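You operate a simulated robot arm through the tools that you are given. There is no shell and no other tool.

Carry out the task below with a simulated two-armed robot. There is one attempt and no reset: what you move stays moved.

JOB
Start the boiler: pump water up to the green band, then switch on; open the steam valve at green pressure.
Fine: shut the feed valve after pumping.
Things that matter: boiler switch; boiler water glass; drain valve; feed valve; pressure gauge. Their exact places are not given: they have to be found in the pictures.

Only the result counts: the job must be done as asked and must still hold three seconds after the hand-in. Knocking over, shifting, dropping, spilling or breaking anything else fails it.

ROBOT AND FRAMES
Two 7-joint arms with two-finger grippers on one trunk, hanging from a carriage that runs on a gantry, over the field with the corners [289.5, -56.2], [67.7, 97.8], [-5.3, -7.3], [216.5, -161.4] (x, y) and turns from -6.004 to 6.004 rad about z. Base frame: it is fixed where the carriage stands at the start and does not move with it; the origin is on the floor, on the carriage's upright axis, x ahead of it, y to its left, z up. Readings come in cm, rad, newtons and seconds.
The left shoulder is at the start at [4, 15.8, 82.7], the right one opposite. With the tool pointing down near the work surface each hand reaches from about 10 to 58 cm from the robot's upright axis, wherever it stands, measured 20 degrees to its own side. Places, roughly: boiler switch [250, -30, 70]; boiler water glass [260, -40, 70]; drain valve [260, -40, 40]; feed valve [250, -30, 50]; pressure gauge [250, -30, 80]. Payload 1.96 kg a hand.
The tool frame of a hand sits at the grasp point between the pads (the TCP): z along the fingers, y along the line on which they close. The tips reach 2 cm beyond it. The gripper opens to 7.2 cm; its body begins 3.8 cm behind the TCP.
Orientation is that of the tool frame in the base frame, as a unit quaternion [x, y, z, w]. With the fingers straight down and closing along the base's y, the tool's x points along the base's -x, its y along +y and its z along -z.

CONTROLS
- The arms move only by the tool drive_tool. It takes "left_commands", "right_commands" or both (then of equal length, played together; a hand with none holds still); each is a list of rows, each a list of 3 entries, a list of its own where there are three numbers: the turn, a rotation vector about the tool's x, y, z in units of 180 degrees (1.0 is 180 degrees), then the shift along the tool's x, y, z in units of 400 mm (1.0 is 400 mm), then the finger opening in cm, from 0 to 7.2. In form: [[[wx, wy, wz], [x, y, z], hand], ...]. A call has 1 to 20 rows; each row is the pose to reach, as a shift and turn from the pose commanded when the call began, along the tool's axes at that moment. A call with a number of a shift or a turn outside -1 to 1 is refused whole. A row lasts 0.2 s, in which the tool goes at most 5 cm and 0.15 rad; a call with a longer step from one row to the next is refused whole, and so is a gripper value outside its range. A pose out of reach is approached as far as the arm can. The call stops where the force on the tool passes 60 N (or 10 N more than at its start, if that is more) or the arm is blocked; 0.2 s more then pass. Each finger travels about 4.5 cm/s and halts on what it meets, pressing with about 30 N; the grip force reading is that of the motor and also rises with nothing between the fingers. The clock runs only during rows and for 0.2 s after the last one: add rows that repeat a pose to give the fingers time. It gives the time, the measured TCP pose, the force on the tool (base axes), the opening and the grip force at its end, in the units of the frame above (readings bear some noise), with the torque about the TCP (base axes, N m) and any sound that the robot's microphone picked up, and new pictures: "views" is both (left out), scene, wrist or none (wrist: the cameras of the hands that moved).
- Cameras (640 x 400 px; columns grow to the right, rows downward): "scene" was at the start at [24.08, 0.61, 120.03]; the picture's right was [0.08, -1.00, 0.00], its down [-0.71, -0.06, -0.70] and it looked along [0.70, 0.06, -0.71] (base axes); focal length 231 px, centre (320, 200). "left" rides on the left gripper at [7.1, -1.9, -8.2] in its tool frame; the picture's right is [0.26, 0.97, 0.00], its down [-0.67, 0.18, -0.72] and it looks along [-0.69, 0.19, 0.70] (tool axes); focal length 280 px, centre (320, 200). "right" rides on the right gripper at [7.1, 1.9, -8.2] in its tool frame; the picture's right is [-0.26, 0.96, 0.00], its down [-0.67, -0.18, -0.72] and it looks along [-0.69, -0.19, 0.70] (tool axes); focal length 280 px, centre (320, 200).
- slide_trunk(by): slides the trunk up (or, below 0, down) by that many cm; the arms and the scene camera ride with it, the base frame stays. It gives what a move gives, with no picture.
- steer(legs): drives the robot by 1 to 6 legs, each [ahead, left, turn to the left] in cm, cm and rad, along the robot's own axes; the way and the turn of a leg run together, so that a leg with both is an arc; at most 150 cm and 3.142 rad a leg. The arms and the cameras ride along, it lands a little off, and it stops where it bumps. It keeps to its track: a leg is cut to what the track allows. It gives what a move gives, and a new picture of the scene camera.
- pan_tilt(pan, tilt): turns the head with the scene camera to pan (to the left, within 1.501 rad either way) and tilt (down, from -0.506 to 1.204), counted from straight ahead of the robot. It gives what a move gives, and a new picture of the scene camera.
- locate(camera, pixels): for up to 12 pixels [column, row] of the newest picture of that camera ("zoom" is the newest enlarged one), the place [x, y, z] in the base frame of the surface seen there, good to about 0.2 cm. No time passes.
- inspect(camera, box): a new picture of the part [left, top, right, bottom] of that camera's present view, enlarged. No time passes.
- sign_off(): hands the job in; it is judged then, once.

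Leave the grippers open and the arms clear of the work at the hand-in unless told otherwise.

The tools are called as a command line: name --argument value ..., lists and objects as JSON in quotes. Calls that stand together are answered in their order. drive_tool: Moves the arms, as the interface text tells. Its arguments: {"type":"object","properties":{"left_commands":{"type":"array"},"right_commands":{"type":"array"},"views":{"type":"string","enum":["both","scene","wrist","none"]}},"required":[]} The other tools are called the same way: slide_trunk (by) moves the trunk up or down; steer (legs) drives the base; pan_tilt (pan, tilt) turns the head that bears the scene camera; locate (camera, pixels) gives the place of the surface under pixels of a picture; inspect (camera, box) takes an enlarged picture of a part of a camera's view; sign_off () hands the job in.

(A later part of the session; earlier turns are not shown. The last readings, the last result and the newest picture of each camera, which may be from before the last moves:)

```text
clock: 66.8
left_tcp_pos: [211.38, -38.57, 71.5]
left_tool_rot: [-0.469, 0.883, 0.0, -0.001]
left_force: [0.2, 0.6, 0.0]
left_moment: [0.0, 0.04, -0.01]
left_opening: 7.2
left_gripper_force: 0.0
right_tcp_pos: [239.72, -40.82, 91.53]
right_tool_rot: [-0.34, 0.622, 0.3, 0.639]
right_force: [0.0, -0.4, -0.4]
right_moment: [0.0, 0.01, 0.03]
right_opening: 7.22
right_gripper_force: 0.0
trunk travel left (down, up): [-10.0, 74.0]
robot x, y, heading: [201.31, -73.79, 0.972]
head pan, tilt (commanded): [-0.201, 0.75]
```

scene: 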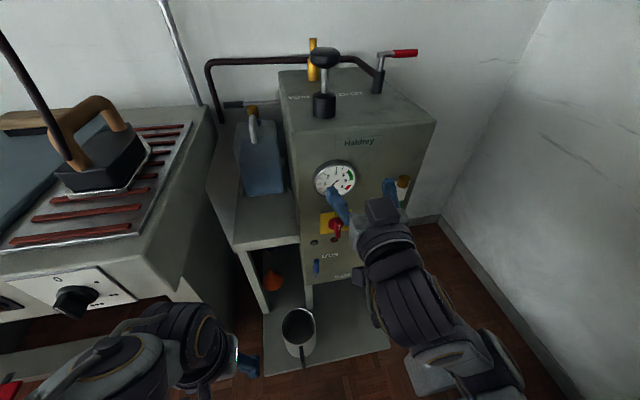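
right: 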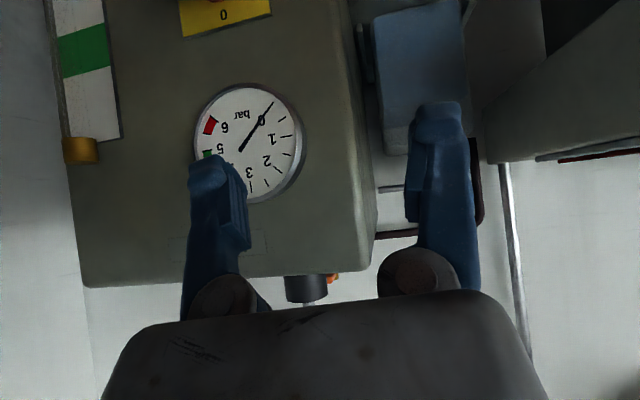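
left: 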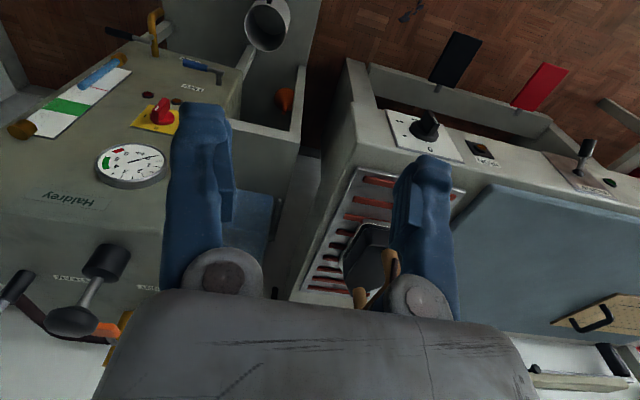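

The right hand is level again at z≈91.5. I raise the trunk 35 cm, then drive ahead 20 and right 12 cm so the left hand can take the knob.

slide_trunk --by 35

steer --legs '[[20, 0, -0.005], [0, -12, 0]]'

pan_tilt --pan 0.0 --tilt 0.95

```text
clock: 70.3
left_tcp_pos: [211.33, -38.62, 106.62]
left_tool_rot: [-0.469, 0.883, -0.001, 0.0]
left_force: [0.2, 0.1, 1.1]
left_moment: [-0.03, 0.0, 0.01]
left_opening: 7.2
left_gripper_force: 0.0
right_tcp_pos: [239.86, -40.73, 126.51]
right_tool_rot: [-0.339, 0.622, 0.299, 0.639]
right_force: [0.4, 0.8, -0.5]
right_moment: [0.01, 0.01, 0.01]
right_opening: 7.19
right_gripper_force: 0.0
trunk travel left (down, up): [-45.0, 39.0]
robot x, y, heading: [201.4, -73.92, 0.974]
head pan, tilt (commanded): [-0.201, 0.75]
```

```text
clock: 72.7
left_tcp_pos: [232.56, -28.74, 106.57]
left_tool_rot: [-0.464, 0.886, -0.001, 0.0]
left_force: [0.6, 0.4, -0.2]
left_moment: [0.04, 0.04, 0.02]
left_opening: 7.17
left_gripper_force: 0.2
right_tcp_pos: [261.07, -31.27, 126.63]
right_tool_rot: [-0.336, 0.624, 0.296, 0.64]
right_force: [0.6, 0.9, 0.6]
right_moment: [0.0, 0.0, -0.02]
right_opening: 7.18
right_gripper_force: 0.1
trunk travel left (down, up): [-45.0, 39.0]
robot x, y, heading: [221.69, -63.93, 0.964]
head pan, tilt (commanded): [-0.201, 0.75]
```

scene: 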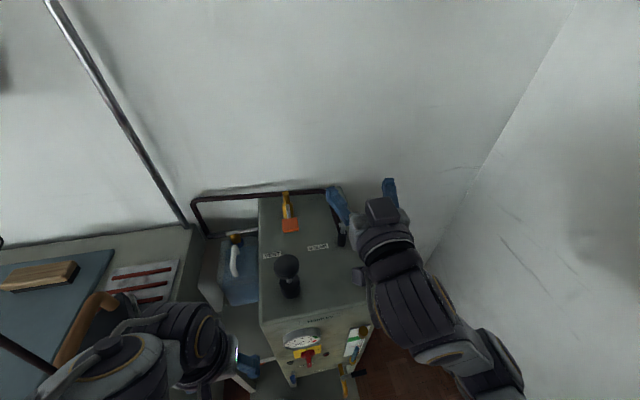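

```text
clock: 73.4
left_tcp_pos: [232.37, -28.83, 106.61]
left_tool_rot: [-0.464, 0.886, 0.0, 0.0]
left_force: [-0.4, 0.1, -0.1]
left_moment: [-0.01, 0.0, 0.01]
left_opening: 7.2
left_gripper_force: 0.1
right_tcp_pos: [261.03, -31.31, 126.53]
right_tool_rot: [-0.337, 0.624, 0.296, 0.64]
right_force: [-0.4, -0.1, -0.2]
right_moment: [-0.04, 0.01, -0.01]
right_opening: 7.19
right_gripper_force: 0.1
trunk travel left (down, up): [-45.0, 39.0]
robot x, y, heading: [221.98, -63.88, 0.964]
head pan, tilt (commanded): [0.0, 0.949]
```

scene: 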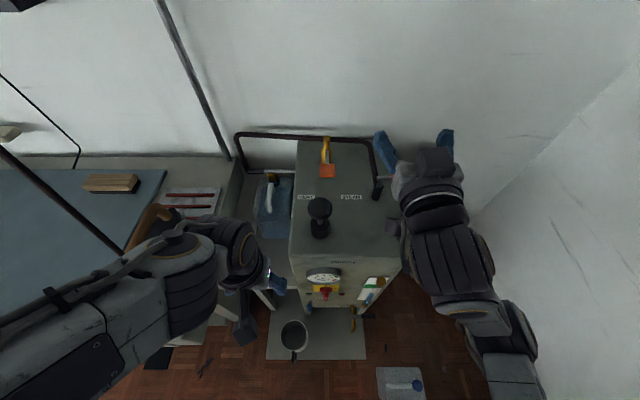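

The left hand is in front of the boiler. I raise it 8 cm and take it over the knob: forward 16.6 cm, right 11.6 cm.

drive_tool --left_commands '[[[0, 0, 0], [0, 0, -0.1], 7.2], [[0, 0, 0], [0, 0, -0.2], 7.2], [[0, 0, 0], [-0.083, -0.058, -0.2], 7.2], [[0, 0, 0], [-0.166, -0.116, -0.2], 7.2], [[0, 0, 0], [-0.249, -0.174, -0.2], 7.2], [[0, 0, 0], [-0.332, -0.232, -0.2], 7.2], [[0, 0, 0], [-0.415, -0.29, -0.2], 7.2], [[0, 0, 0], [-0.415, -0.29, -0.2], 7.2]]' --views "both"

```text
clock: 75.2
left_tcp_pos: [249.53, -22.93, 114.13]
left_tool_rot: [-0.463, 0.887, 0.001, -0.001]
left_force: [-0.2, 0.0, -0.9]
left_moment: [0.0, -0.02, 0.02]
left_opening: 7.19
left_gripper_force: 0.0
left hand out of reach, approached as far as the arm can: row 7, 8
right_tcp_pos: [261.01, -31.18, 126.67]
right_tool_rot: [-0.336, 0.624, 0.297, 0.64]
right_force: [0.3, 0.0, -0.3]
right_moment: [-0.01, -0.02, -0.02]
right_opening: 7.2
right_gripper_force: 0.0
trunk travel left (down, up): [-45.0, 39.0]
robot x, y, heading: [221.67, -63.99, 0.964]
head pan, tilt (commanded): [0.0, 0.949]
```

scene: 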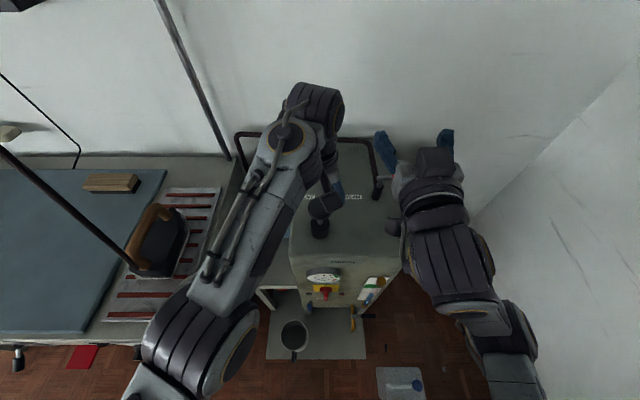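
left: 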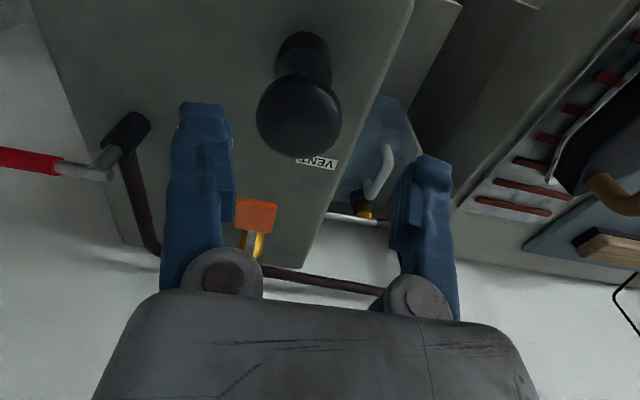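

The left hand is just short (about 2 cm). I move the robot 4 cm ahead and 3 cm right.

steer --legs '[[4, -3, 0]]'

drive_tool --left_commands '[[[0, 0, 0], [0, 0, 0], 7.2]]' --views "wrist"

```text
clock: 76.1
left_tcp_pos: [254.39, -21.49, 114.22]
left_tool_rot: [-0.463, 0.886, 0.0, 0.001]
left_force: [0.4, 0.7, 0.5]
left_moment: [-0.01, 0.01, 0.03]
left_opening: 7.18
left_gripper_force: 0.1
right_tcp_pos: [265.72, -29.81, 126.58]
right_tool_rot: [-0.337, 0.624, 0.297, 0.64]
right_force: [-1.0, 0.2, 0.3]
right_moment: [0.02, 0.03, 0.02]
right_opening: 7.2
right_gripper_force: 0.0
trunk travel left (down, up): [-45.0, 39.0]
robot x, y, heading: [226.64, -62.7, 0.959]
head pan, tilt (commanded): [0.0, 0.949]
```

scene: 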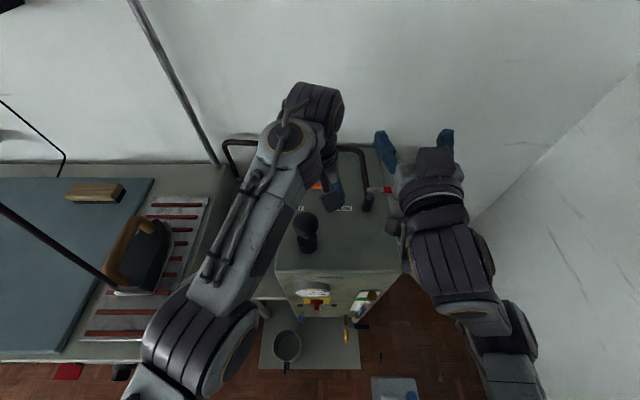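

```text
clock: 76.5
left_tcp_pos: [254.32, -21.51, 114.05]
left_tool_rot: [-0.464, 0.886, 0.0, 0.0]
left_force: [0.0, 0.0, 0.6]
left_moment: [-0.02, -0.01, 0.03]
left_opening: 7.19
left_gripper_force: 0.0
right_tcp_pos: [265.71, -29.89, 126.62]
right_tool_rot: [-0.336, 0.624, 0.296, 0.64]
right_force: [-0.9, 1.0, 0.7]
right_moment: [-0.02, -0.02, 0.0]
right_opening: 7.22
right_gripper_force: 0.0
trunk travel left (down, up): [-45.0, 39.0]
robot x, y, heading: [226.55, -62.65, 0.961]
head pan, tilt (commanded): [0.0, 0.949]
```

left: 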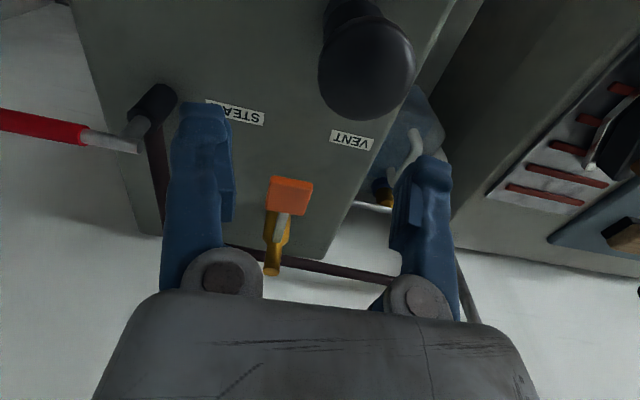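

I shift back 1.8 cm and left 2.3 cm to centre over the knob and then look.

drive_tool --left_commands '[[[0, 0, 0], [0.045, 0.0575, 0], 7.2], [[0, 0, 0], [0.045, 0.0575, 0], 7.2]]' --views "wrist"

locate --camera "left" --pixels '[[320, 90], [300, 90], [340, 90], [320, 70], [320, 110]]'

```text
clock: 77.1
left_tcp_pos: [251.41, -21.78, 113.98]
left_tool_rot: [-0.463, 0.886, 0.0, 0.0]
left_force: [0.7, 0.2, -0.6]
left_moment: [0.02, -0.01, 0.0]
left_opening: 7.23
left_gripper_force: 0.0
right_tcp_pos: [265.72, -29.88, 126.6]
right_tool_rot: [-0.335, 0.625, 0.296, 0.64]
right_force: [-0.1, 0.1, 0.2]
right_moment: [-0.03, 0.0, -0.02]
right_opening: 7.21
right_gripper_force: 0.1
trunk travel left (down, up): [-45.0, 39.0]
robot x, y, heading: [226.95, -62.79, 0.964]
head pan, tilt (commanded): [0.0, 0.949]
```

left: 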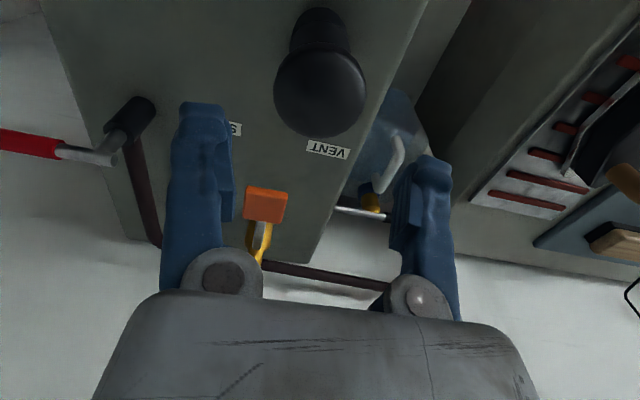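

```text
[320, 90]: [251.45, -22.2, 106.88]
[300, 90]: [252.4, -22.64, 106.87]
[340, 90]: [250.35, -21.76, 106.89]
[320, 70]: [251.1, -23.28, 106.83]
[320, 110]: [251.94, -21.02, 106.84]
```

The knob is centred at pixel (320, 95). I descend 8.5 cm and close on it.

drive_tool --left_commands '[[[0, 0, 0], [0, 0, 0.07], 7.2], [[0, 0, 0], [0, 0, 0.14], 7.2], [[0, 0, 0], [0, 0, 0.21], 7.2], [[0, 0, 0], [0, 0, 0.21], 5.0], [[0, 0, 0], [0, 0, 0.21], 4.0], [[0, 0, 0], [0, 0, 0.21], 3.0], [[0, 0, 0], [0, 0, 0.21], 3.0]]' --views "both"

inspect --camera "scene" --box '[290, 270, 410, 350]'

```text
clock: 78.7
left_tcp_pos: [251.35, -21.72, 105.7]
left_tool_rot: [-0.463, 0.886, 0.0, 0.0]
left_force: [6.4, -4.8, 1.4]
left_moment: [0.01, -0.09, -0.18]
left_opening: 5.68
left_gripper_force: 40.3
right_tcp_pos: [265.82, -29.79, 126.67]
right_tool_rot: [-0.336, 0.624, 0.296, 0.64]
right_force: [-0.8, 1.2, 0.4]
right_moment: [0.0, -0.02, 0.0]
right_opening: 7.19
right_gripper_force: 0.0
trunk travel left (down, up): [-45.0, 39.0]
robot x, y, heading: [226.79, -61.84, 0.964]
head pan, tilt (commanded): [0.0, 0.949]
```

scene: 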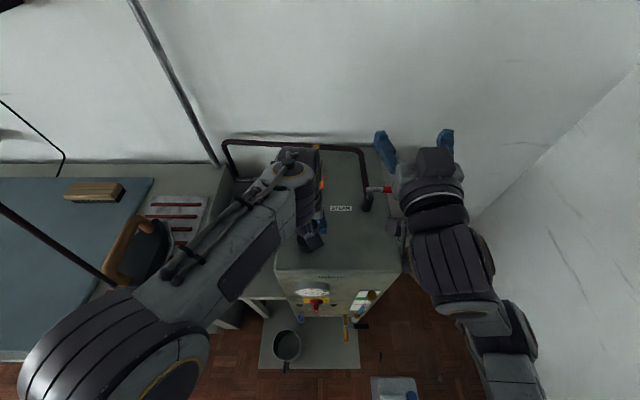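
left: 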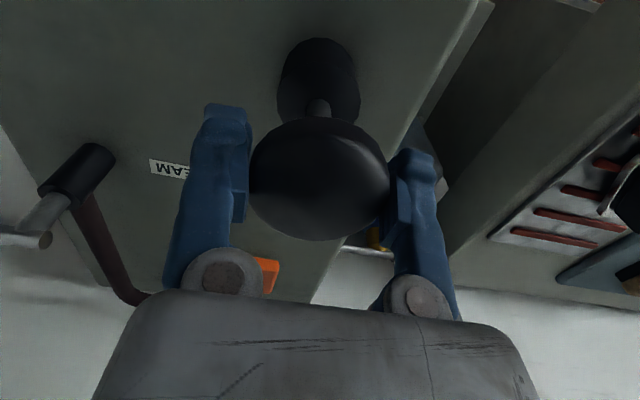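

```text
5.00 times, centred on (350, 310) of scene
```

zoom: 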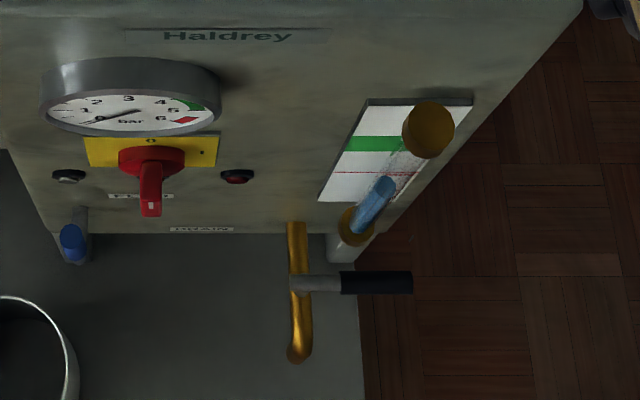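

Gripped, feed lever upright. I do two strokes (4.4 cm down and back up) and check the glass.

drive_tool --left_commands '[[[0, 0, 0], [0, 0, 0.035], 3.0], [[0, 0, 0], [0, 0, 0.07], 3.0], [[0, 0, 0], [0, 0, 0.105], 3.0], [[0, 0, 0], [0, 0, 0.11], 3.0], [[0, 0, 0], [0, 0, 0.075], 3.0], [[0, 0, 0], [0, 0, 0.04], 3.0], [[0, 0, 0], [0, 0, 0.0], 3.0], [[0, 0, 0], [0, 0, 0.0], 3.0], [[0, 0, 0], [0, 0, 0.035], 3.0], [[0, 0, 0], [0, 0, 0.07], 3.0], [[0, 0, 0], [0, 0, 0.105], 3.0], [[0, 0, 0], [0, 0, 0.11], 3.0], [[0, 0, 0], [0, 0, 0.075], 3.0], [[0, 0, 0], [0, 0, 0.04], 3.0], [[0, 0, 0], [0, 0, 0.0], 3.0], [[0, 0, 0], [0, 0, 0.0], 3.0]]' --views "scene"

inspect --camera "scene" --box '[290, 270, 410, 350]'

```text
clock: 82.1
left_tcp_pos: [251.28, -21.69, 105.74]
left_tool_rot: [-0.464, 0.886, 0.0, 0.001]
left_force: [4.2, 0.6, 1.1]
left_moment: [-0.39, 0.36, -0.12]
left_opening: 5.7
left_gripper_force: 40.2
right_tcp_pos: [265.81, -29.78, 126.58]
right_tool_rot: [-0.336, 0.624, 0.296, 0.64]
right_force: [-0.1, -0.1, -1.2]
right_moment: [0.02, -0.02, 0.01]
right_opening: 7.2
right_gripper_force: 0.0
trunk travel left (down, up): [-45.0, 39.0]
robot x, y, heading: [226.79, -62.29, 0.967]
head pan, tilt (commanded): [0.0, 0.949]
```

scene: 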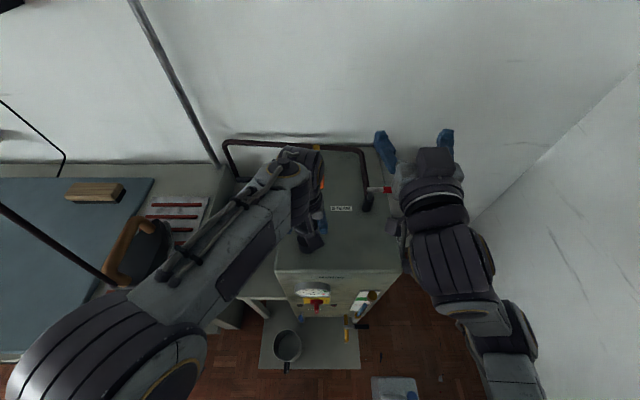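

```text
5.00 times, centred on (350, 310) of scene
```

zoom: 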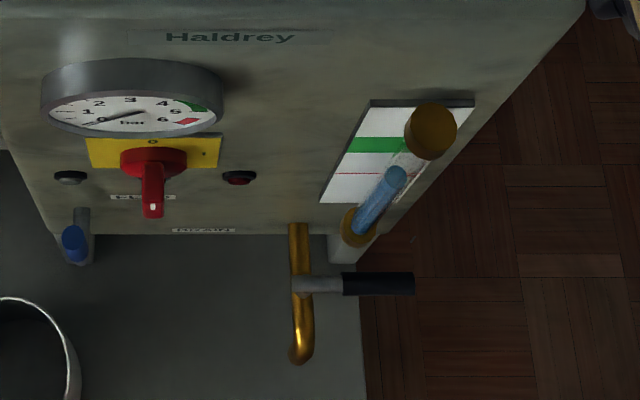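

The water column rose, so the pump works with the feed open. I measure the water surface and the card marks in the enlarged picture.

inspect --camera "scene" --box '[345, 285, 385, 325]'

locate --camera "zoom" --pixels '[[340, 150], [320, 200]]'

```text
10.00 times, centred on (365, 305) of scene
```

zoom: 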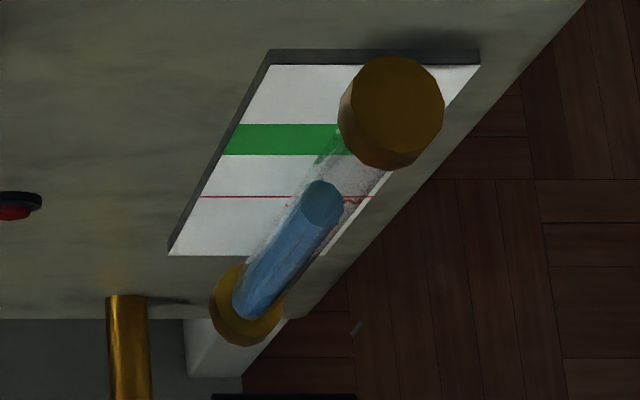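

```text
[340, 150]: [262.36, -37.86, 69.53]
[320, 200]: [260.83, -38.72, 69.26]
```

I locate the green band's edges and the MIN line on the card in this enlarged picture, plus the water surface.

locate --camera "zoom" --pixels '[[290, 126], [290, 153], [250, 127], [250, 153], [250, 197], [310, 190], [325, 195], [330, 205], [315, 210], [300, 240]]'

```text
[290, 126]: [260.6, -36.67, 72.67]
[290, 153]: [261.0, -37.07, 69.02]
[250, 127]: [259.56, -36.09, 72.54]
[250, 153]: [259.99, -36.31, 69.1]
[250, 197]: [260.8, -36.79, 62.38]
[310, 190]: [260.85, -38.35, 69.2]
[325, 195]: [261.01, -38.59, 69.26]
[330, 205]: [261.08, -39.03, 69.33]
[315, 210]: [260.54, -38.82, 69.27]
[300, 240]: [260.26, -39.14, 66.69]
```

The green band is z 69.05–72.6 and the water now stands at 69.3. One more stroke should bring it to about 71, mid-green.

drive_tool --left_commands '[[[0, 0, 0], [0, 0, 0.035], 3.0], [[0, 0, 0], [0, 0, 0.07], 3.0], [[0, 0, 0], [0, 0, 0.1], 3.0], [[0, 0, 0], [0, 0, 0.1], 3.0], [[0, 0, 0], [0, 0, 0.07], 3.0], [[0, 0, 0], [0, 0, 0.035], 3.0], [[0, 0, 0], [0, 0, 0.0], 3.0], [[0, 0, 0], [0, 0, 0.0], 3.0]]' --views "scene"

inspect --camera "scene" --box '[345, 285, 385, 325]'

locate --camera "zoom" --pixels '[[320, 190], [325, 195], [330, 185], [335, 180], [340, 175], [330, 195], [320, 180]]'

```text
clock: 83.9
left_tcp_pos: [251.43, -21.66, 105.82]
left_tool_rot: [-0.463, 0.886, 0.001, -0.001]
left_force: [3.9, 5.2, -1.1]
left_moment: [-0.06, -0.01, 0.06]
left_opening: 5.67
left_gripper_force: 39.3
right_tcp_pos: [265.69, -29.71, 126.58]
right_tool_rot: [-0.336, 0.624, 0.297, 0.64]
right_force: [-0.1, 0.4, -0.8]
right_moment: [-0.03, -0.02, 0.04]
right_opening: 7.2
right_gripper_force: 0.0
trunk travel left (down, up): [-45.0, 39.0]
robot x, y, heading: [226.28, -62.63, 0.965]
head pan, tilt (commanded): [0.0, 0.949]
```

scene: 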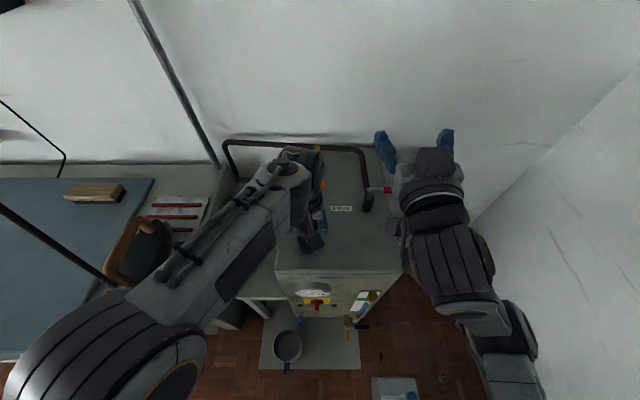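

```text
10.00 times, centred on (365, 305) of scene
```

zoom: 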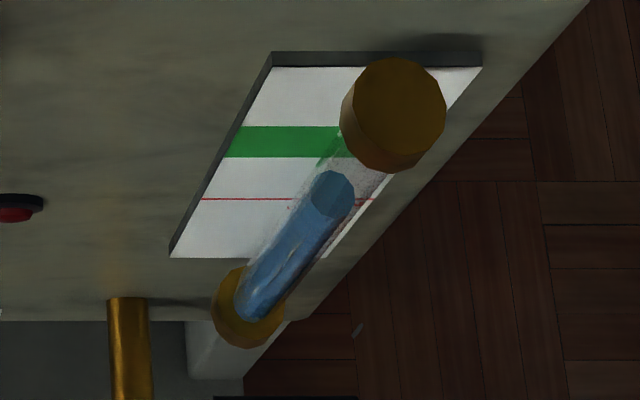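

```text
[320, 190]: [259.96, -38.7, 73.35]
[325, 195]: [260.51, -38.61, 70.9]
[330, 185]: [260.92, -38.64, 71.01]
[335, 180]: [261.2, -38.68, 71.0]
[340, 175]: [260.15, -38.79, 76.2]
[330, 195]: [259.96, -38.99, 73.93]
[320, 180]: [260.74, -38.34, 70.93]
```

Water is at 70.95, mid-green. I release the knob, raise the left hand 9 cm, and pull it back 13 cm and left 8 cm.

drive_tool --left_commands '[[[0, 0, 0], [0, 0, 0], 5.0], [[0, 0, 0], [0, 0, 0], 7.2], [[0, 0, 0], [0, 0, 0], 7.2], [[0, 0, 0], [0, 0, -0.08], 7.2], [[0, 0, 0], [0, 0, -0.16], 7.2], [[0, 0, 0], [0, 0, -0.23], 7.2], [[0, 0, 0], [0.1, 0.06, -0.23], 7.2], [[0, 0, 0], [0.2, 0.12, -0.23], 7.2], [[0, 0, 0], [0.3, 0.18, -0.23], 7.2], [[0, 0, 0], [0.33, 0.2, -0.23], 7.2]]' --views "scene"

inspect --camera "scene" --box '[290, 270, 410, 350]'

```text
clock: 86.1
left_tcp_pos: [237.47, -27.99, 115.08]
left_tool_rot: [-0.464, 0.886, 0.002, -0.001]
left_force: [-0.2, -0.6, -0.1]
left_moment: [0.0, -0.02, 0.04]
left_opening: 7.18
left_gripper_force: 0.0
right_tcp_pos: [265.66, -29.8, 126.54]
right_tool_rot: [-0.336, 0.624, 0.296, 0.64]
right_force: [0.4, -0.1, -0.7]
right_moment: [0.0, -0.01, -0.01]
right_opening: 7.21
right_gripper_force: 0.0
trunk travel left (down, up): [-45.0, 39.0]
robot x, y, heading: [226.91, -62.42, 0.966]
head pan, tilt (commanded): [0.0, 0.949]
```

scene: 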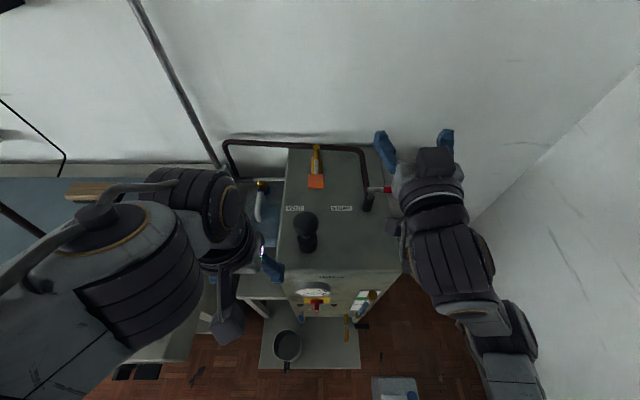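

```text
5.00 times, centred on (350, 310) of scene
```

zoom: 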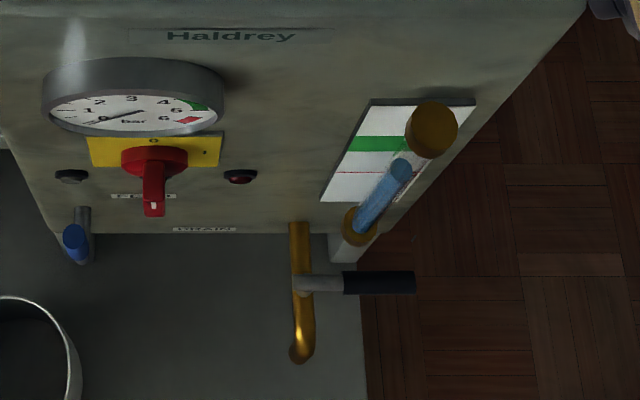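

Water stays put. I move the robot left 14 cm, then back 24 cm, and lower the trunk 35 cm for the feed lever.

steer --legs '[[0, 14, 0], [-24, 0, 0]]'

slide_trunk --by -35

pan_tilt --pan -0.2 --tilt 0.75

```text
clock: 88.9
left_tcp_pos: [211.85, -40.13, 115.1]
left_tool_rot: [-0.466, 0.885, 0.0, 0.0]
left_force: [-0.3, 0.0, 0.6]
left_moment: [0.0, 0.02, 0.02]
left_opening: 7.2
left_gripper_force: 0.0
right_tcp_pos: [240.03, -41.76, 126.59]
right_tool_rot: [-0.337, 0.624, 0.297, 0.639]
right_force: [0.3, -0.4, 0.1]
right_moment: [-0.02, 0.02, 0.03]
right_opening: 7.2
right_gripper_force: 0.0
trunk travel left (down, up): [-45.0, 39.0]
robot x, y, heading: [201.14, -74.63, 0.973]
head pan, tilt (commanded): [0.0, 0.949]
```

scene: 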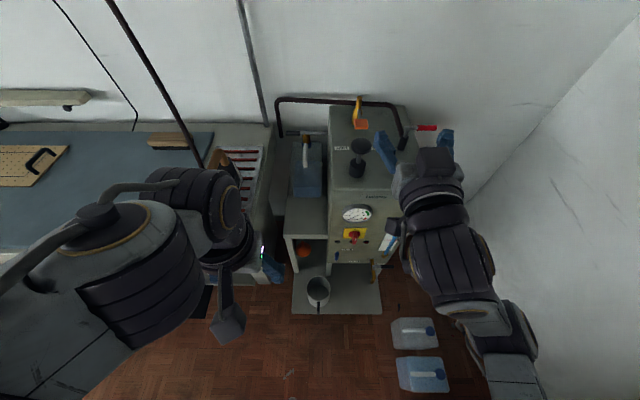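

```text
clock: 92.3
left_tcp_pos: [211.92, -39.97, 80.01]
left_tool_rot: [-0.465, 0.885, 0.0, 0.0]
left_force: [-0.4, -0.9, -0.5]
left_moment: [-0.03, 0.02, -0.02]
left_opening: 7.2
left_gripper_force: 0.1
right_tcp_pos: [240.1, -41.68, 91.7]
right_tool_rot: [-0.336, 0.624, 0.298, 0.639]
right_force: [0.5, -0.8, -1.2]
right_moment: [0.02, 0.01, -0.03]
right_opening: 7.21
right_gripper_force: 0.0
trunk travel left (down, up): [-10.0, 74.0]
robot x, y, heading: [201.34, -74.56, 0.972]
head pan, tilt (commanded): [0.0, 0.949]
```

```text
clock: 93.0
left_tcp_pos: [211.97, -39.99, 80.07]
left_tool_rot: [-0.465, 0.885, 0.0, 0.001]
left_force: [0.2, -0.3, -0.6]
left_moment: [0.0, -0.02, -0.01]
left_opening: 7.2
left_gripper_force: 0.0
right_tcp_pos: [240.0, -41.73, 91.51]
right_tool_rot: [-0.337, 0.624, 0.296, 0.64]
right_force: [0.8, -1.0, -0.1]
right_moment: [0.02, 0.01, 0.04]
right_opening: 7.2
right_gripper_force: 0.1
trunk travel left (down, up): [-10.0, 74.0]
robot x, y, heading: [201.19, -74.24, 0.966]
head pan, tilt (commanded): [-0.201, 0.75]
```

scene: 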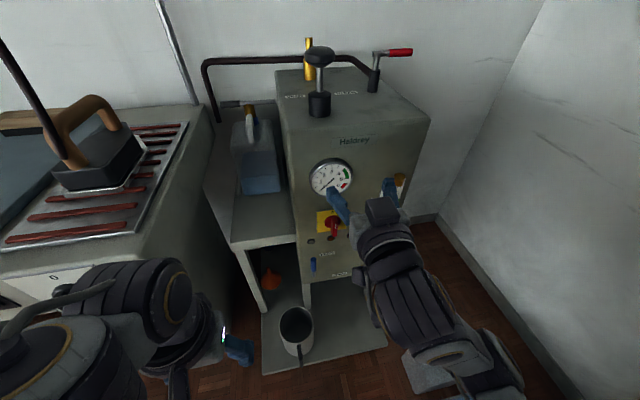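

The canister level has dropped as expected. I measure the shelf's front edge and the upright feed lever before moving in from its left side.

locate --camera "scene" --pixels '[[262, 240], [236, 242], [290, 238], [314, 262], [314, 270], [314, 257], [312, 242], [331, 238], [268, 250]]'

inspect --camera "scene" --box '[220, 200, 360, 300]'

```text
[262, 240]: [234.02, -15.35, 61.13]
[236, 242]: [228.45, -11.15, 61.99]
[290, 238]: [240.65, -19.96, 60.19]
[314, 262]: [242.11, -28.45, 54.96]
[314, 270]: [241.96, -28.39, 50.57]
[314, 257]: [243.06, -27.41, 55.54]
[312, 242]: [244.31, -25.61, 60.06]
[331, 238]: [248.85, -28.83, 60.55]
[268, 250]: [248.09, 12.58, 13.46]
```

```text
4.00 times, centred on (290, 250) of scene
```

zoom: 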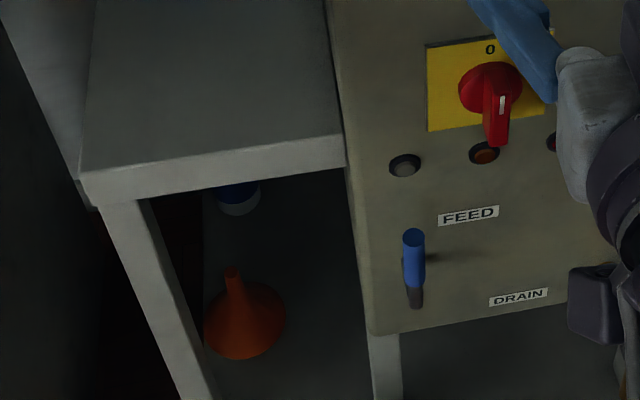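

The lever stands at R≈215.4 with its top at z≈55.8; the shelf edge is behind the panel plane. I level the tool and lower it in front, to R≈212.5, z≈53.5, fingers closing.

drive_tool --right_commands '[[[-0.002, 0, 0.003], [0.1, 0.025, 0.0], 6], [[-0.004, 0, 0.006], [0.21, 0.05, 0.0], 4], [[-0.006, 0, 0.009], [0.32, 0.075, 0.0], 2], [[-0.008, 0, 0.012], [0.43, 0.1, 0.01], 0], [[-0.01, 0, 0.015], [0.54, 0.125, 0.02], 0], [[-0.0118, 0, 0.02], [0.65, 0.15, 0.03], 0], [[-0.0118, 0, 0.02], [0.76, 0.18, 0.04], 0], [[-0.0118, 0, 0.02], [0.87, 0.2, 0.05], 0], [[-0.0118, 0, 0.02], [0.95, 0.215, 0.06], 0], [[-0.0118, 0, 0.02], [0.95, 0.215, 0.06], 0]]' --views "both"

inspect --camera "scene" --box '[260, 220, 380, 320]'

```text
clock: 95.2
left_tcp_pos: [211.97, -39.94, 80.14]
left_tool_rot: [-0.465, 0.885, 0.0, 0.0]
left_force: [-0.6, -0.7, -0.3]
left_moment: [0.03, 0.03, -0.03]
left_opening: 7.19
left_gripper_force: 0.1
right_tcp_pos: [235.87, -36.14, 53.32]
right_tool_rot: [-0.33, 0.627, 0.33, 0.623]
right_force: [-0.4, 0.0, 0.4]
right_moment: [-0.03, 0.01, 0.02]
right_opening: 0.0
right_gripper_force: 29.6
trunk travel left (down, up): [-10.0, 74.0]
robot x, y, heading: [200.8, -74.4, 0.962]
head pan, tilt (commanded): [-0.201, 0.75]
```

scene: 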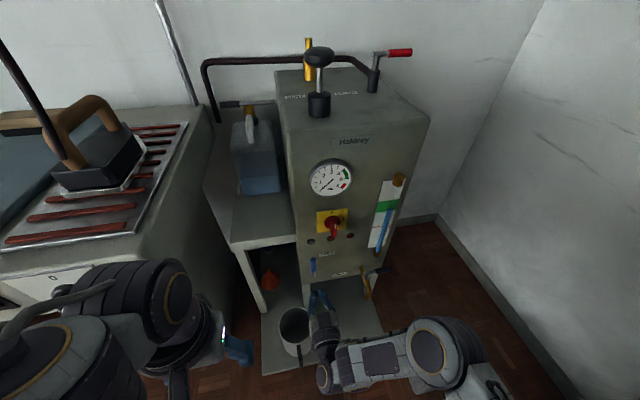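
right: 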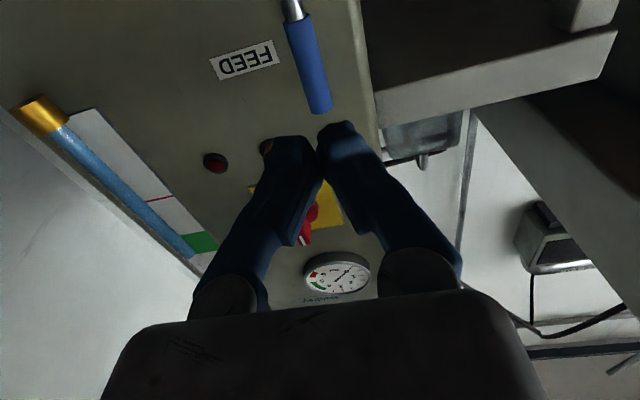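

```text
4.00 times, centred on (320, 270) of scene
```

zoom: 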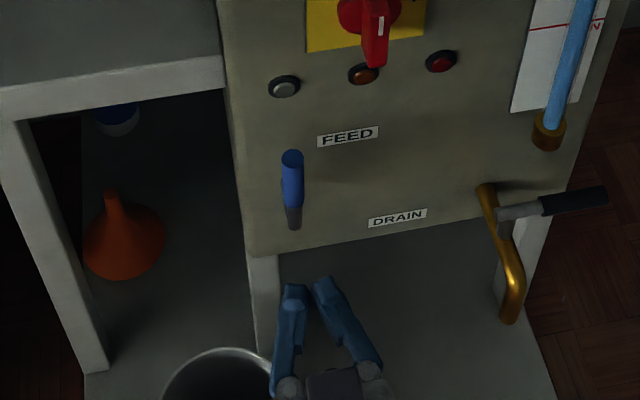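

The tool is level at R≈214.6, F≈104. I shift left 2.4 cm and then forward 10 cm to be beside the lever on its left.

drive_tool --right_commands '[[[0, 0, 0], [0, 0.06, 0], 0], [[0, 0, 0], [0, 0.062, 0.08], 0], [[0, 0, 0], [0, 0.062, 0.16], 0], [[0, 0, 0], [0, 0.062, 0.24], 0], [[0, 0, 0], [0, 0.062, 0.245], 0]]' --views "both"

inspect --camera "scene" --box '[260, 220, 380, 320]'

```text
clock: 96.4
left_tcp_pos: [211.82, -40.02, 79.89]
left_tool_rot: [-0.465, 0.885, -0.001, 0.0]
left_force: [-0.1, -0.4, 0.1]
left_moment: [-0.03, 0.02, -0.01]
left_opening: 7.19
left_gripper_force: 0.0
right_tcp_pos: [239.7, -26.78, 53.0]
right_tool_rot: [-0.329, 0.628, 0.329, 0.623]
right_force: [-0.5, 0.3, 0.3]
right_moment: [0.03, 0.02, 0.01]
right_opening: 0.0
right_gripper_force: 29.9
trunk travel left (down, up): [-10.0, 74.0]
robot x, y, heading: [201.3, -74.61, 0.972]
head pan, tilt (commanded): [-0.201, 0.75]
```

scene: 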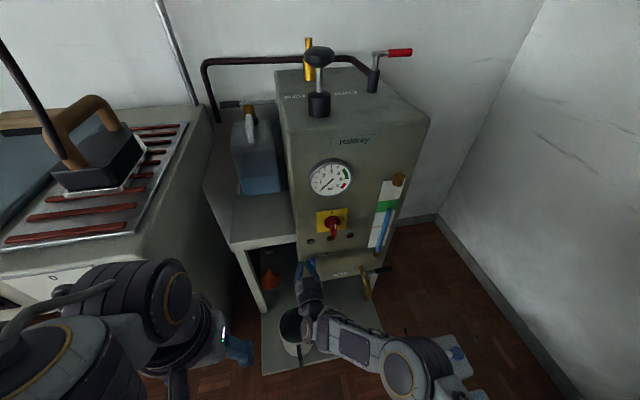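
right: 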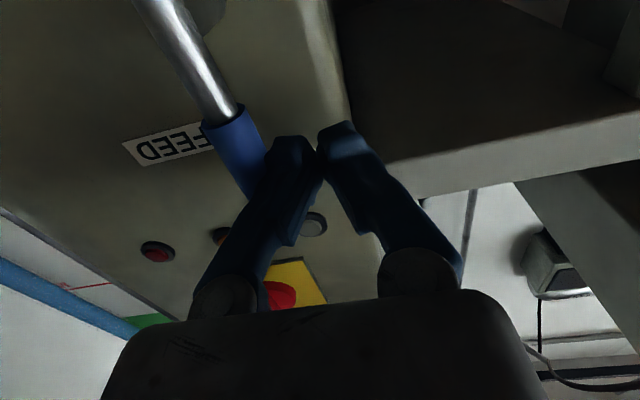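

```text
4.00 times, centred on (320, 270) of scene
```

zoom: 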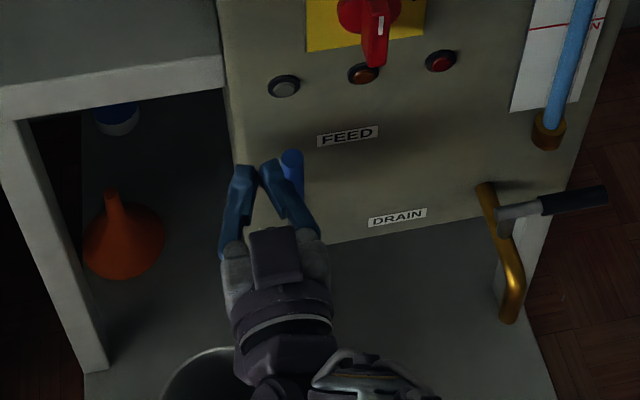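

The fingers are just left of the upright handle. I push it right and down along the arc, back to horizontal (shut).

drive_tool --right_commands '[[[0, 0, 0], [-0.015, -0.015, 0], 0], [[0, 0, 0], [-0.02, -0.035, 0], 0], [[0, 0, 0], [-0.024, -0.0575, 0], 0], [[0, 0, 0], [-0.023, -0.08, 0], 0], [[0, 0, 0], [-0.021, -0.101, 0], 0], [[0, 0, 0], [-0.015, -0.122, 0], 0], [[0, 0, 0], [-0.0075, -0.1425, 0], 0], [[0, 0, 0], [0.005, -0.161, 0], 0], [[0, 0, 0], [0.016, -0.179, 0], 0], [[0, 0, 0], [0.033, -0.195, 0], 0], [[0, 0, 0], [0.049, -0.2075, 0], 0], [[0, 0, 0], [0.07, -0.2175, 0], 0], [[0, 0, 0], [0.0875, -0.2275, 0], 0], [[0, 0, 0], [0.095, -0.2275, 0], 0], [[0, 0, 0], [0.095, -0.2275, 0], 0]]' --views "both"

inspect --camera "scene" --box '[260, 220, 380, 320]'

```text
clock: 99.6
left_tcp_pos: [211.92, -40.09, 80.16]
left_tool_rot: [-0.465, 0.885, 0.0, 0.0]
left_force: [-0.4, 0.3, 0.0]
left_moment: [0.0, 0.03, -0.03]
left_opening: 7.2
left_gripper_force: 0.1
right_tcp_pos: [247.24, -31.97, 49.24]
right_tool_rot: [-0.329, 0.628, 0.329, 0.623]
right_force: [-1.0, -0.2, 0.0]
right_moment: [0.02, 0.05, 0.01]
right_opening: 0.01
right_gripper_force: 29.8
trunk travel left (down, up): [-10.0, 74.0]
robot x, y, heading: [200.97, -74.88, 0.973]
head pan, tilt (commanded): [-0.201, 0.75]
```

scene: 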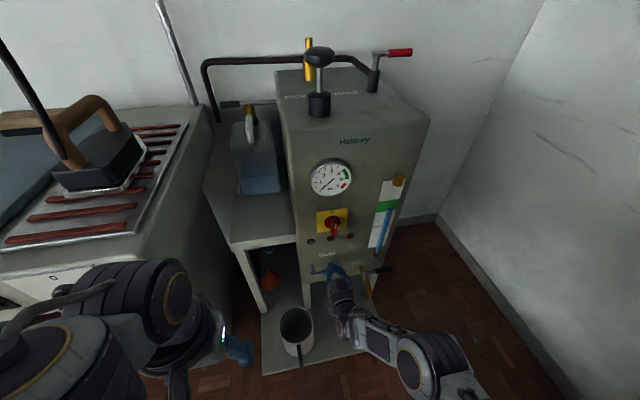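
right: 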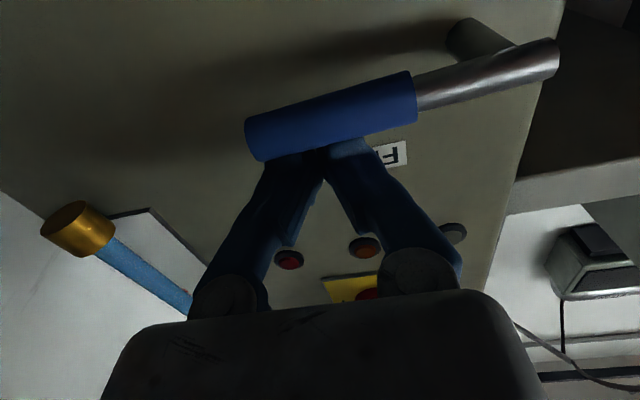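

```text
4.00 times, centred on (320, 270) of scene
```

zoom: 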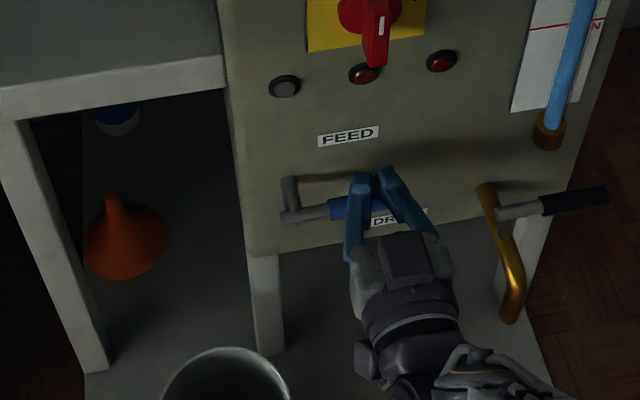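

Nearly horizontal; I press down another ~0.8 cm in small steps to be sure it is at its shut stop.

drive_tool --right_commands '[[[0, 0, 0], [0.005, 0, 0], 0], [[0, 0, 0], [0.01, 0, 0], 0], [[0, 0, 0], [0.015, 0, 0], 0], [[0, 0, 0], [0.02, 0, 0], 0]]' --views "wrist"

```text
clock: 100.6
left_tcp_pos: [212.18, -39.73, 80.16]
left_tool_rot: [-0.466, 0.885, 0.001, 0.0]
left_force: [-0.8, -0.6, 0.4]
left_moment: [0.01, 0.01, 0.01]
left_opening: 7.21
left_gripper_force: 0.1
right_tcp_pos: [247.66, -31.59, 48.8]
right_tool_rot: [-0.327, 0.627, 0.329, 0.626]
right_force: [2.3, 4.1, 17.2]
right_moment: [0.18, -0.05, 0.06]
right_opening: 0.6
right_gripper_force: 29.2
trunk travel left (down, up): [-10.0, 74.0]
robot x, y, heading: [201.78, -74.11, 0.966]
head pan, tilt (commanded): [-0.201, 0.75]
```

right: 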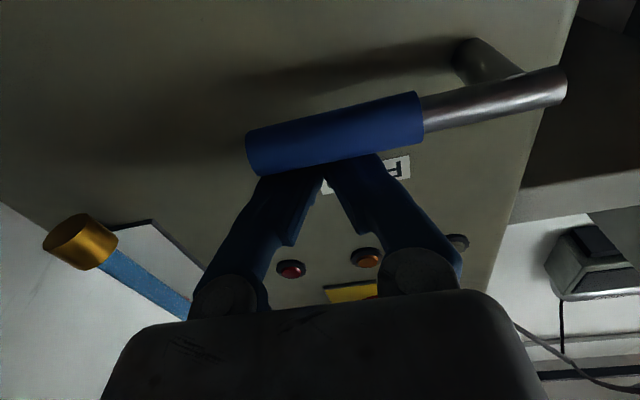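

17 N upward: the feed lever is hard on its shut stop. I lift off 3 cm and back the hand out 12 cm, then check lever and water.

drive_tool --right_commands '[[[0, 0, 0], [-0.05, 0, 0], 0], [[0, 0, 0], [-0.08, 0, -0.02], 0], [[0, 0, 0], [-0.08, 0, -0.1], 0], [[0, 0, 0], [-0.08, 0, -0.2], 0], [[0, 0, 0], [-0.08, 0, -0.3], 0], [[0, 0, 0], [-0.18, 0, -0.3], 2], [[0, 0, 0], [-0.28, 0, -0.3], 4], [[0, 0, 0], [-0.38, 0, -0.3], 5], [[0, 0, 0], [-0.45, 0, -0.3], 5]]' --views "both"

inspect --camera "scene" --box '[290, 150, 420, 300]'

inspect --camera "scene" --box '[340, 165, 420, 285]'

```text
clock: 102.6
left_tcp_pos: [211.8, -40.07, 79.99]
left_tool_rot: [-0.465, 0.885, 0.001, 0.0]
left_force: [-0.2, -0.2, 0.0]
left_moment: [0.02, -0.01, 0.01]
left_opening: 7.2
left_gripper_force: 0.2
right_tcp_pos: [240.54, -41.58, 66.17]
right_tool_rot: [-0.329, 0.629, 0.328, 0.623]
right_force: [0.2, -0.7, -0.3]
right_moment: [-0.03, -0.01, 0.01]
right_opening: 5.02
right_gripper_force: 0.1
trunk travel left (down, up): [-10.0, 74.0]
robot x, y, heading: [201.38, -74.57, 0.969]
head pan, tilt (commanded): [-0.201, 0.75]
```

scene: 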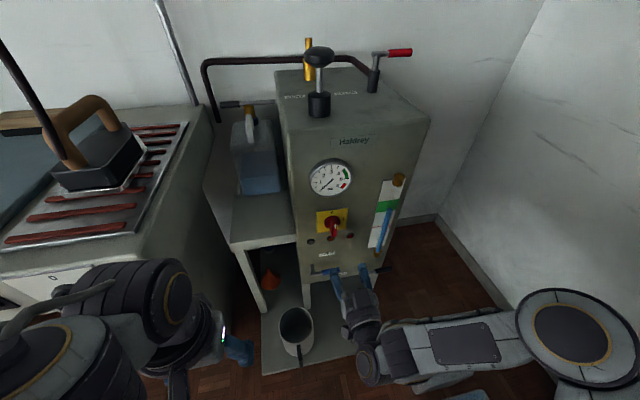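
right: 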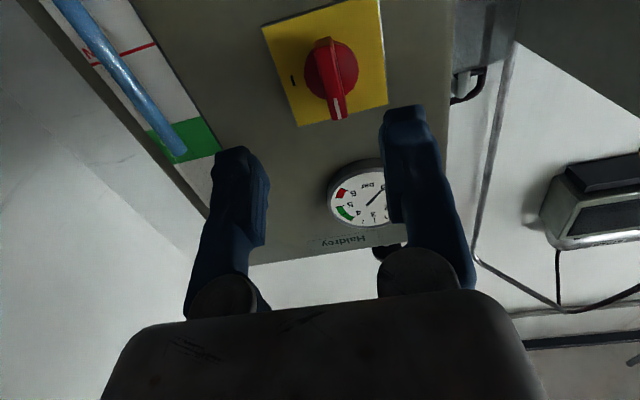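

```text
2.67 times, centred on (355, 225) of scene
```

zoom: 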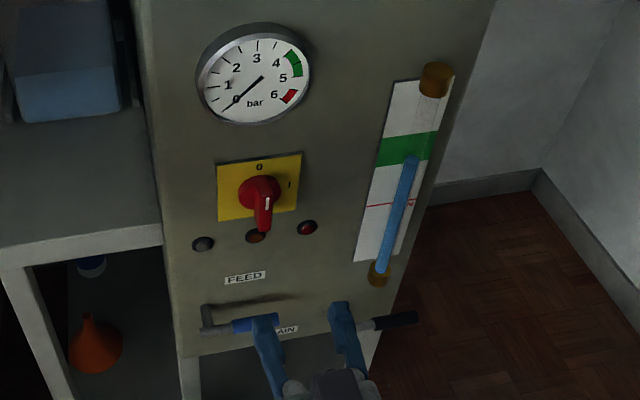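

```text
3.33 times, centred on (380, 225) of scene
```

zoom: 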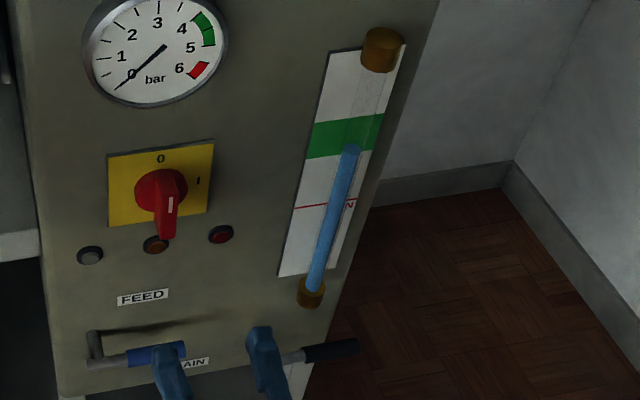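

Feed lever shut, water in the green band. I check the elbow's place and look to the right at the cabinet before shifting position.

locate --camera "scene" --pixels '[[565, 335], [625, 340], [575, 295], [450, 345]]'

pan_tilt --pan -1.2 --tilt 0.6

```text
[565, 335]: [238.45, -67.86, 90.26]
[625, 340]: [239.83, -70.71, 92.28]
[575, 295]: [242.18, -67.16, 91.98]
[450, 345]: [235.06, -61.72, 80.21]
```

```text
clock: 103.9
left_tcp_pos: [212.01, -40.01, 80.05]
left_tool_rot: [-0.466, 0.885, -0.001, 0.0]
left_force: [0.0, 0.4, 0.4]
left_moment: [-0.02, -0.02, 0.01]
left_opening: 7.18
left_gripper_force: 0.1
right_tcp_pos: [240.64, -41.53, 66.21]
right_tool_rot: [-0.329, 0.629, 0.329, 0.624]
right_force: [-0.6, -0.4, -0.1]
right_moment: [0.02, 0.01, -0.02]
right_opening: 4.99
right_gripper_force: 0.1
trunk travel left (down, up): [-10.0, 74.0]
robot x, y, heading: [201.29, -74.73, 0.97]
head pan, tilt (commanded): [-1.201, 0.6]
```

scene: 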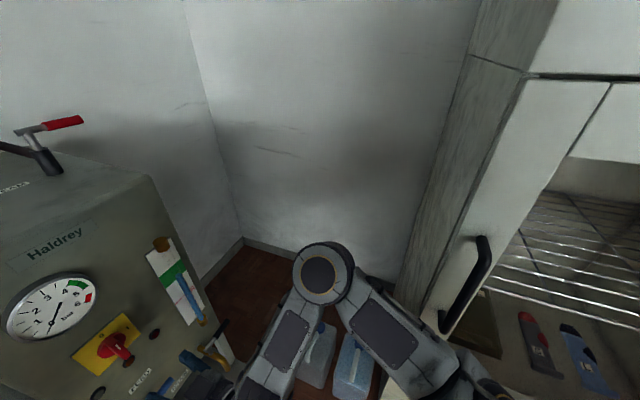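

I measure the cabinet's near edge and door handle.

locate --camera "scene" --pixels '[[425, 270], [470, 120], [480, 240], [445, 325], [320, 275], [345, 290], [500, 110], [410, 285], [460, 360]]'

```text
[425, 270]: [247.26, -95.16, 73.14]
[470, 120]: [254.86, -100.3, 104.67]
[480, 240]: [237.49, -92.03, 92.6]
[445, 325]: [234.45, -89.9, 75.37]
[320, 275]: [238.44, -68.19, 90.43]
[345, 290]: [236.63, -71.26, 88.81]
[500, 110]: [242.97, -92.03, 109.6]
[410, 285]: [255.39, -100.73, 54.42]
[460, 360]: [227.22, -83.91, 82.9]
```

The cabinet ends at F≈62.5 and my elbow clears it from here. I raise the trunk 15 cm (so one height suits both the switch and later the steam lever) and point the head back at the boiler.

slide_trunk --by 15

pan_tilt --pan -0.25 --tilt 0.75

drive_tool --right_commands '[[[0, 0, 0], [0, 0, 0], 5]]' --views "wrist"

```text
clock: 105.7
left_tcp_pos: [211.85, -40.05, 94.99]
left_tool_rot: [-0.466, 0.885, 0.0, 0.0]
left_force: [0.6, -0.9, 0.8]
left_moment: [0.02, -0.01, -0.01]
left_opening: 7.19
left_gripper_force: 0.1
right_tcp_pos: [240.51, -41.61, 81.36]
right_tool_rot: [-0.329, 0.628, 0.329, 0.624]
right_force: [0.2, -0.6, 0.4]
right_moment: [0.01, 0.02, 0.04]
right_opening: 5.02
right_gripper_force: 0.1
trunk travel left (down, up): [-25.0, 59.0]
robot x, y, heading: [201.24, -74.41, 0.97]
head pan, tilt (commanded): [-1.201, 0.6]
```

```text
clock: 106.9
left_tcp_pos: [211.99, -40.06, 95.07]
left_tool_rot: [-0.465, 0.885, 0.0, 0.0]
left_force: [0.9, 0.8, 0.6]
left_moment: [0.0, 0.0, 0.01]
left_opening: 7.17
left_gripper_force: 0.0
right_tcp_pos: [240.5, -41.59, 81.2]
right_tool_rot: [-0.33, 0.627, 0.33, 0.623]
right_force: [-0.3, 0.3, 0.1]
right_moment: [0.01, -0.02, 0.01]
right_opening: 5.01
right_gripper_force: 0.1
trunk travel left (down, up): [-25.0, 59.0]
robot x, y, heading: [201.42, -74.26, 0.965]
head pan, tilt (commanded): [-0.25, 0.75]
```

scene: 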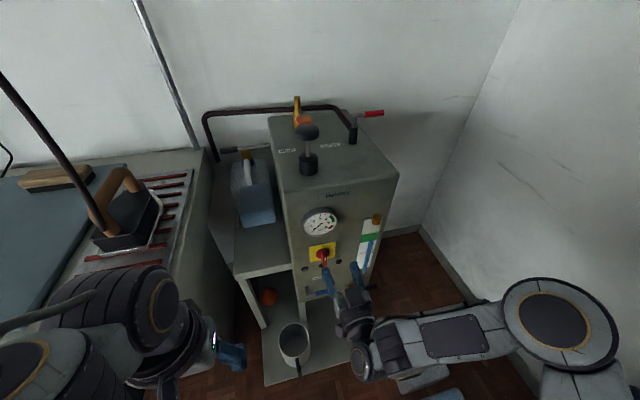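

```text
clock: 107.3
left_tcp_pos: [211.88, -40.07, 95.04]
left_tool_rot: [-0.466, 0.885, -0.001, 0.0]
left_force: [-0.3, 0.4, -0.4]
left_moment: [-0.01, 0.0, 0.01]
left_opening: 7.17
left_gripper_force: 0.0
right_tcp_pos: [240.55, -41.57, 81.18]
right_tool_rot: [-0.328, 0.628, 0.328, 0.624]
right_force: [0.0, 0.5, -0.3]
right_moment: [0.01, -0.01, 0.04]
right_opening: 5.0
right_gripper_force: 0.0
trunk travel left (down, up): [-25.0, 59.0]
robot x, y, heading: [201.36, -74.3, 0.969]
head pan, tilt (commanded): [-0.25, 0.75]
```

right: 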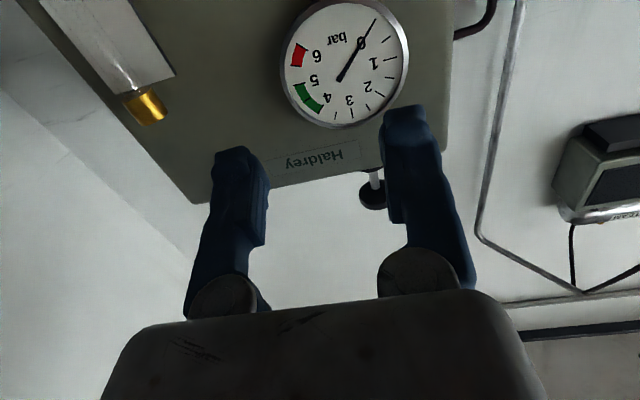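

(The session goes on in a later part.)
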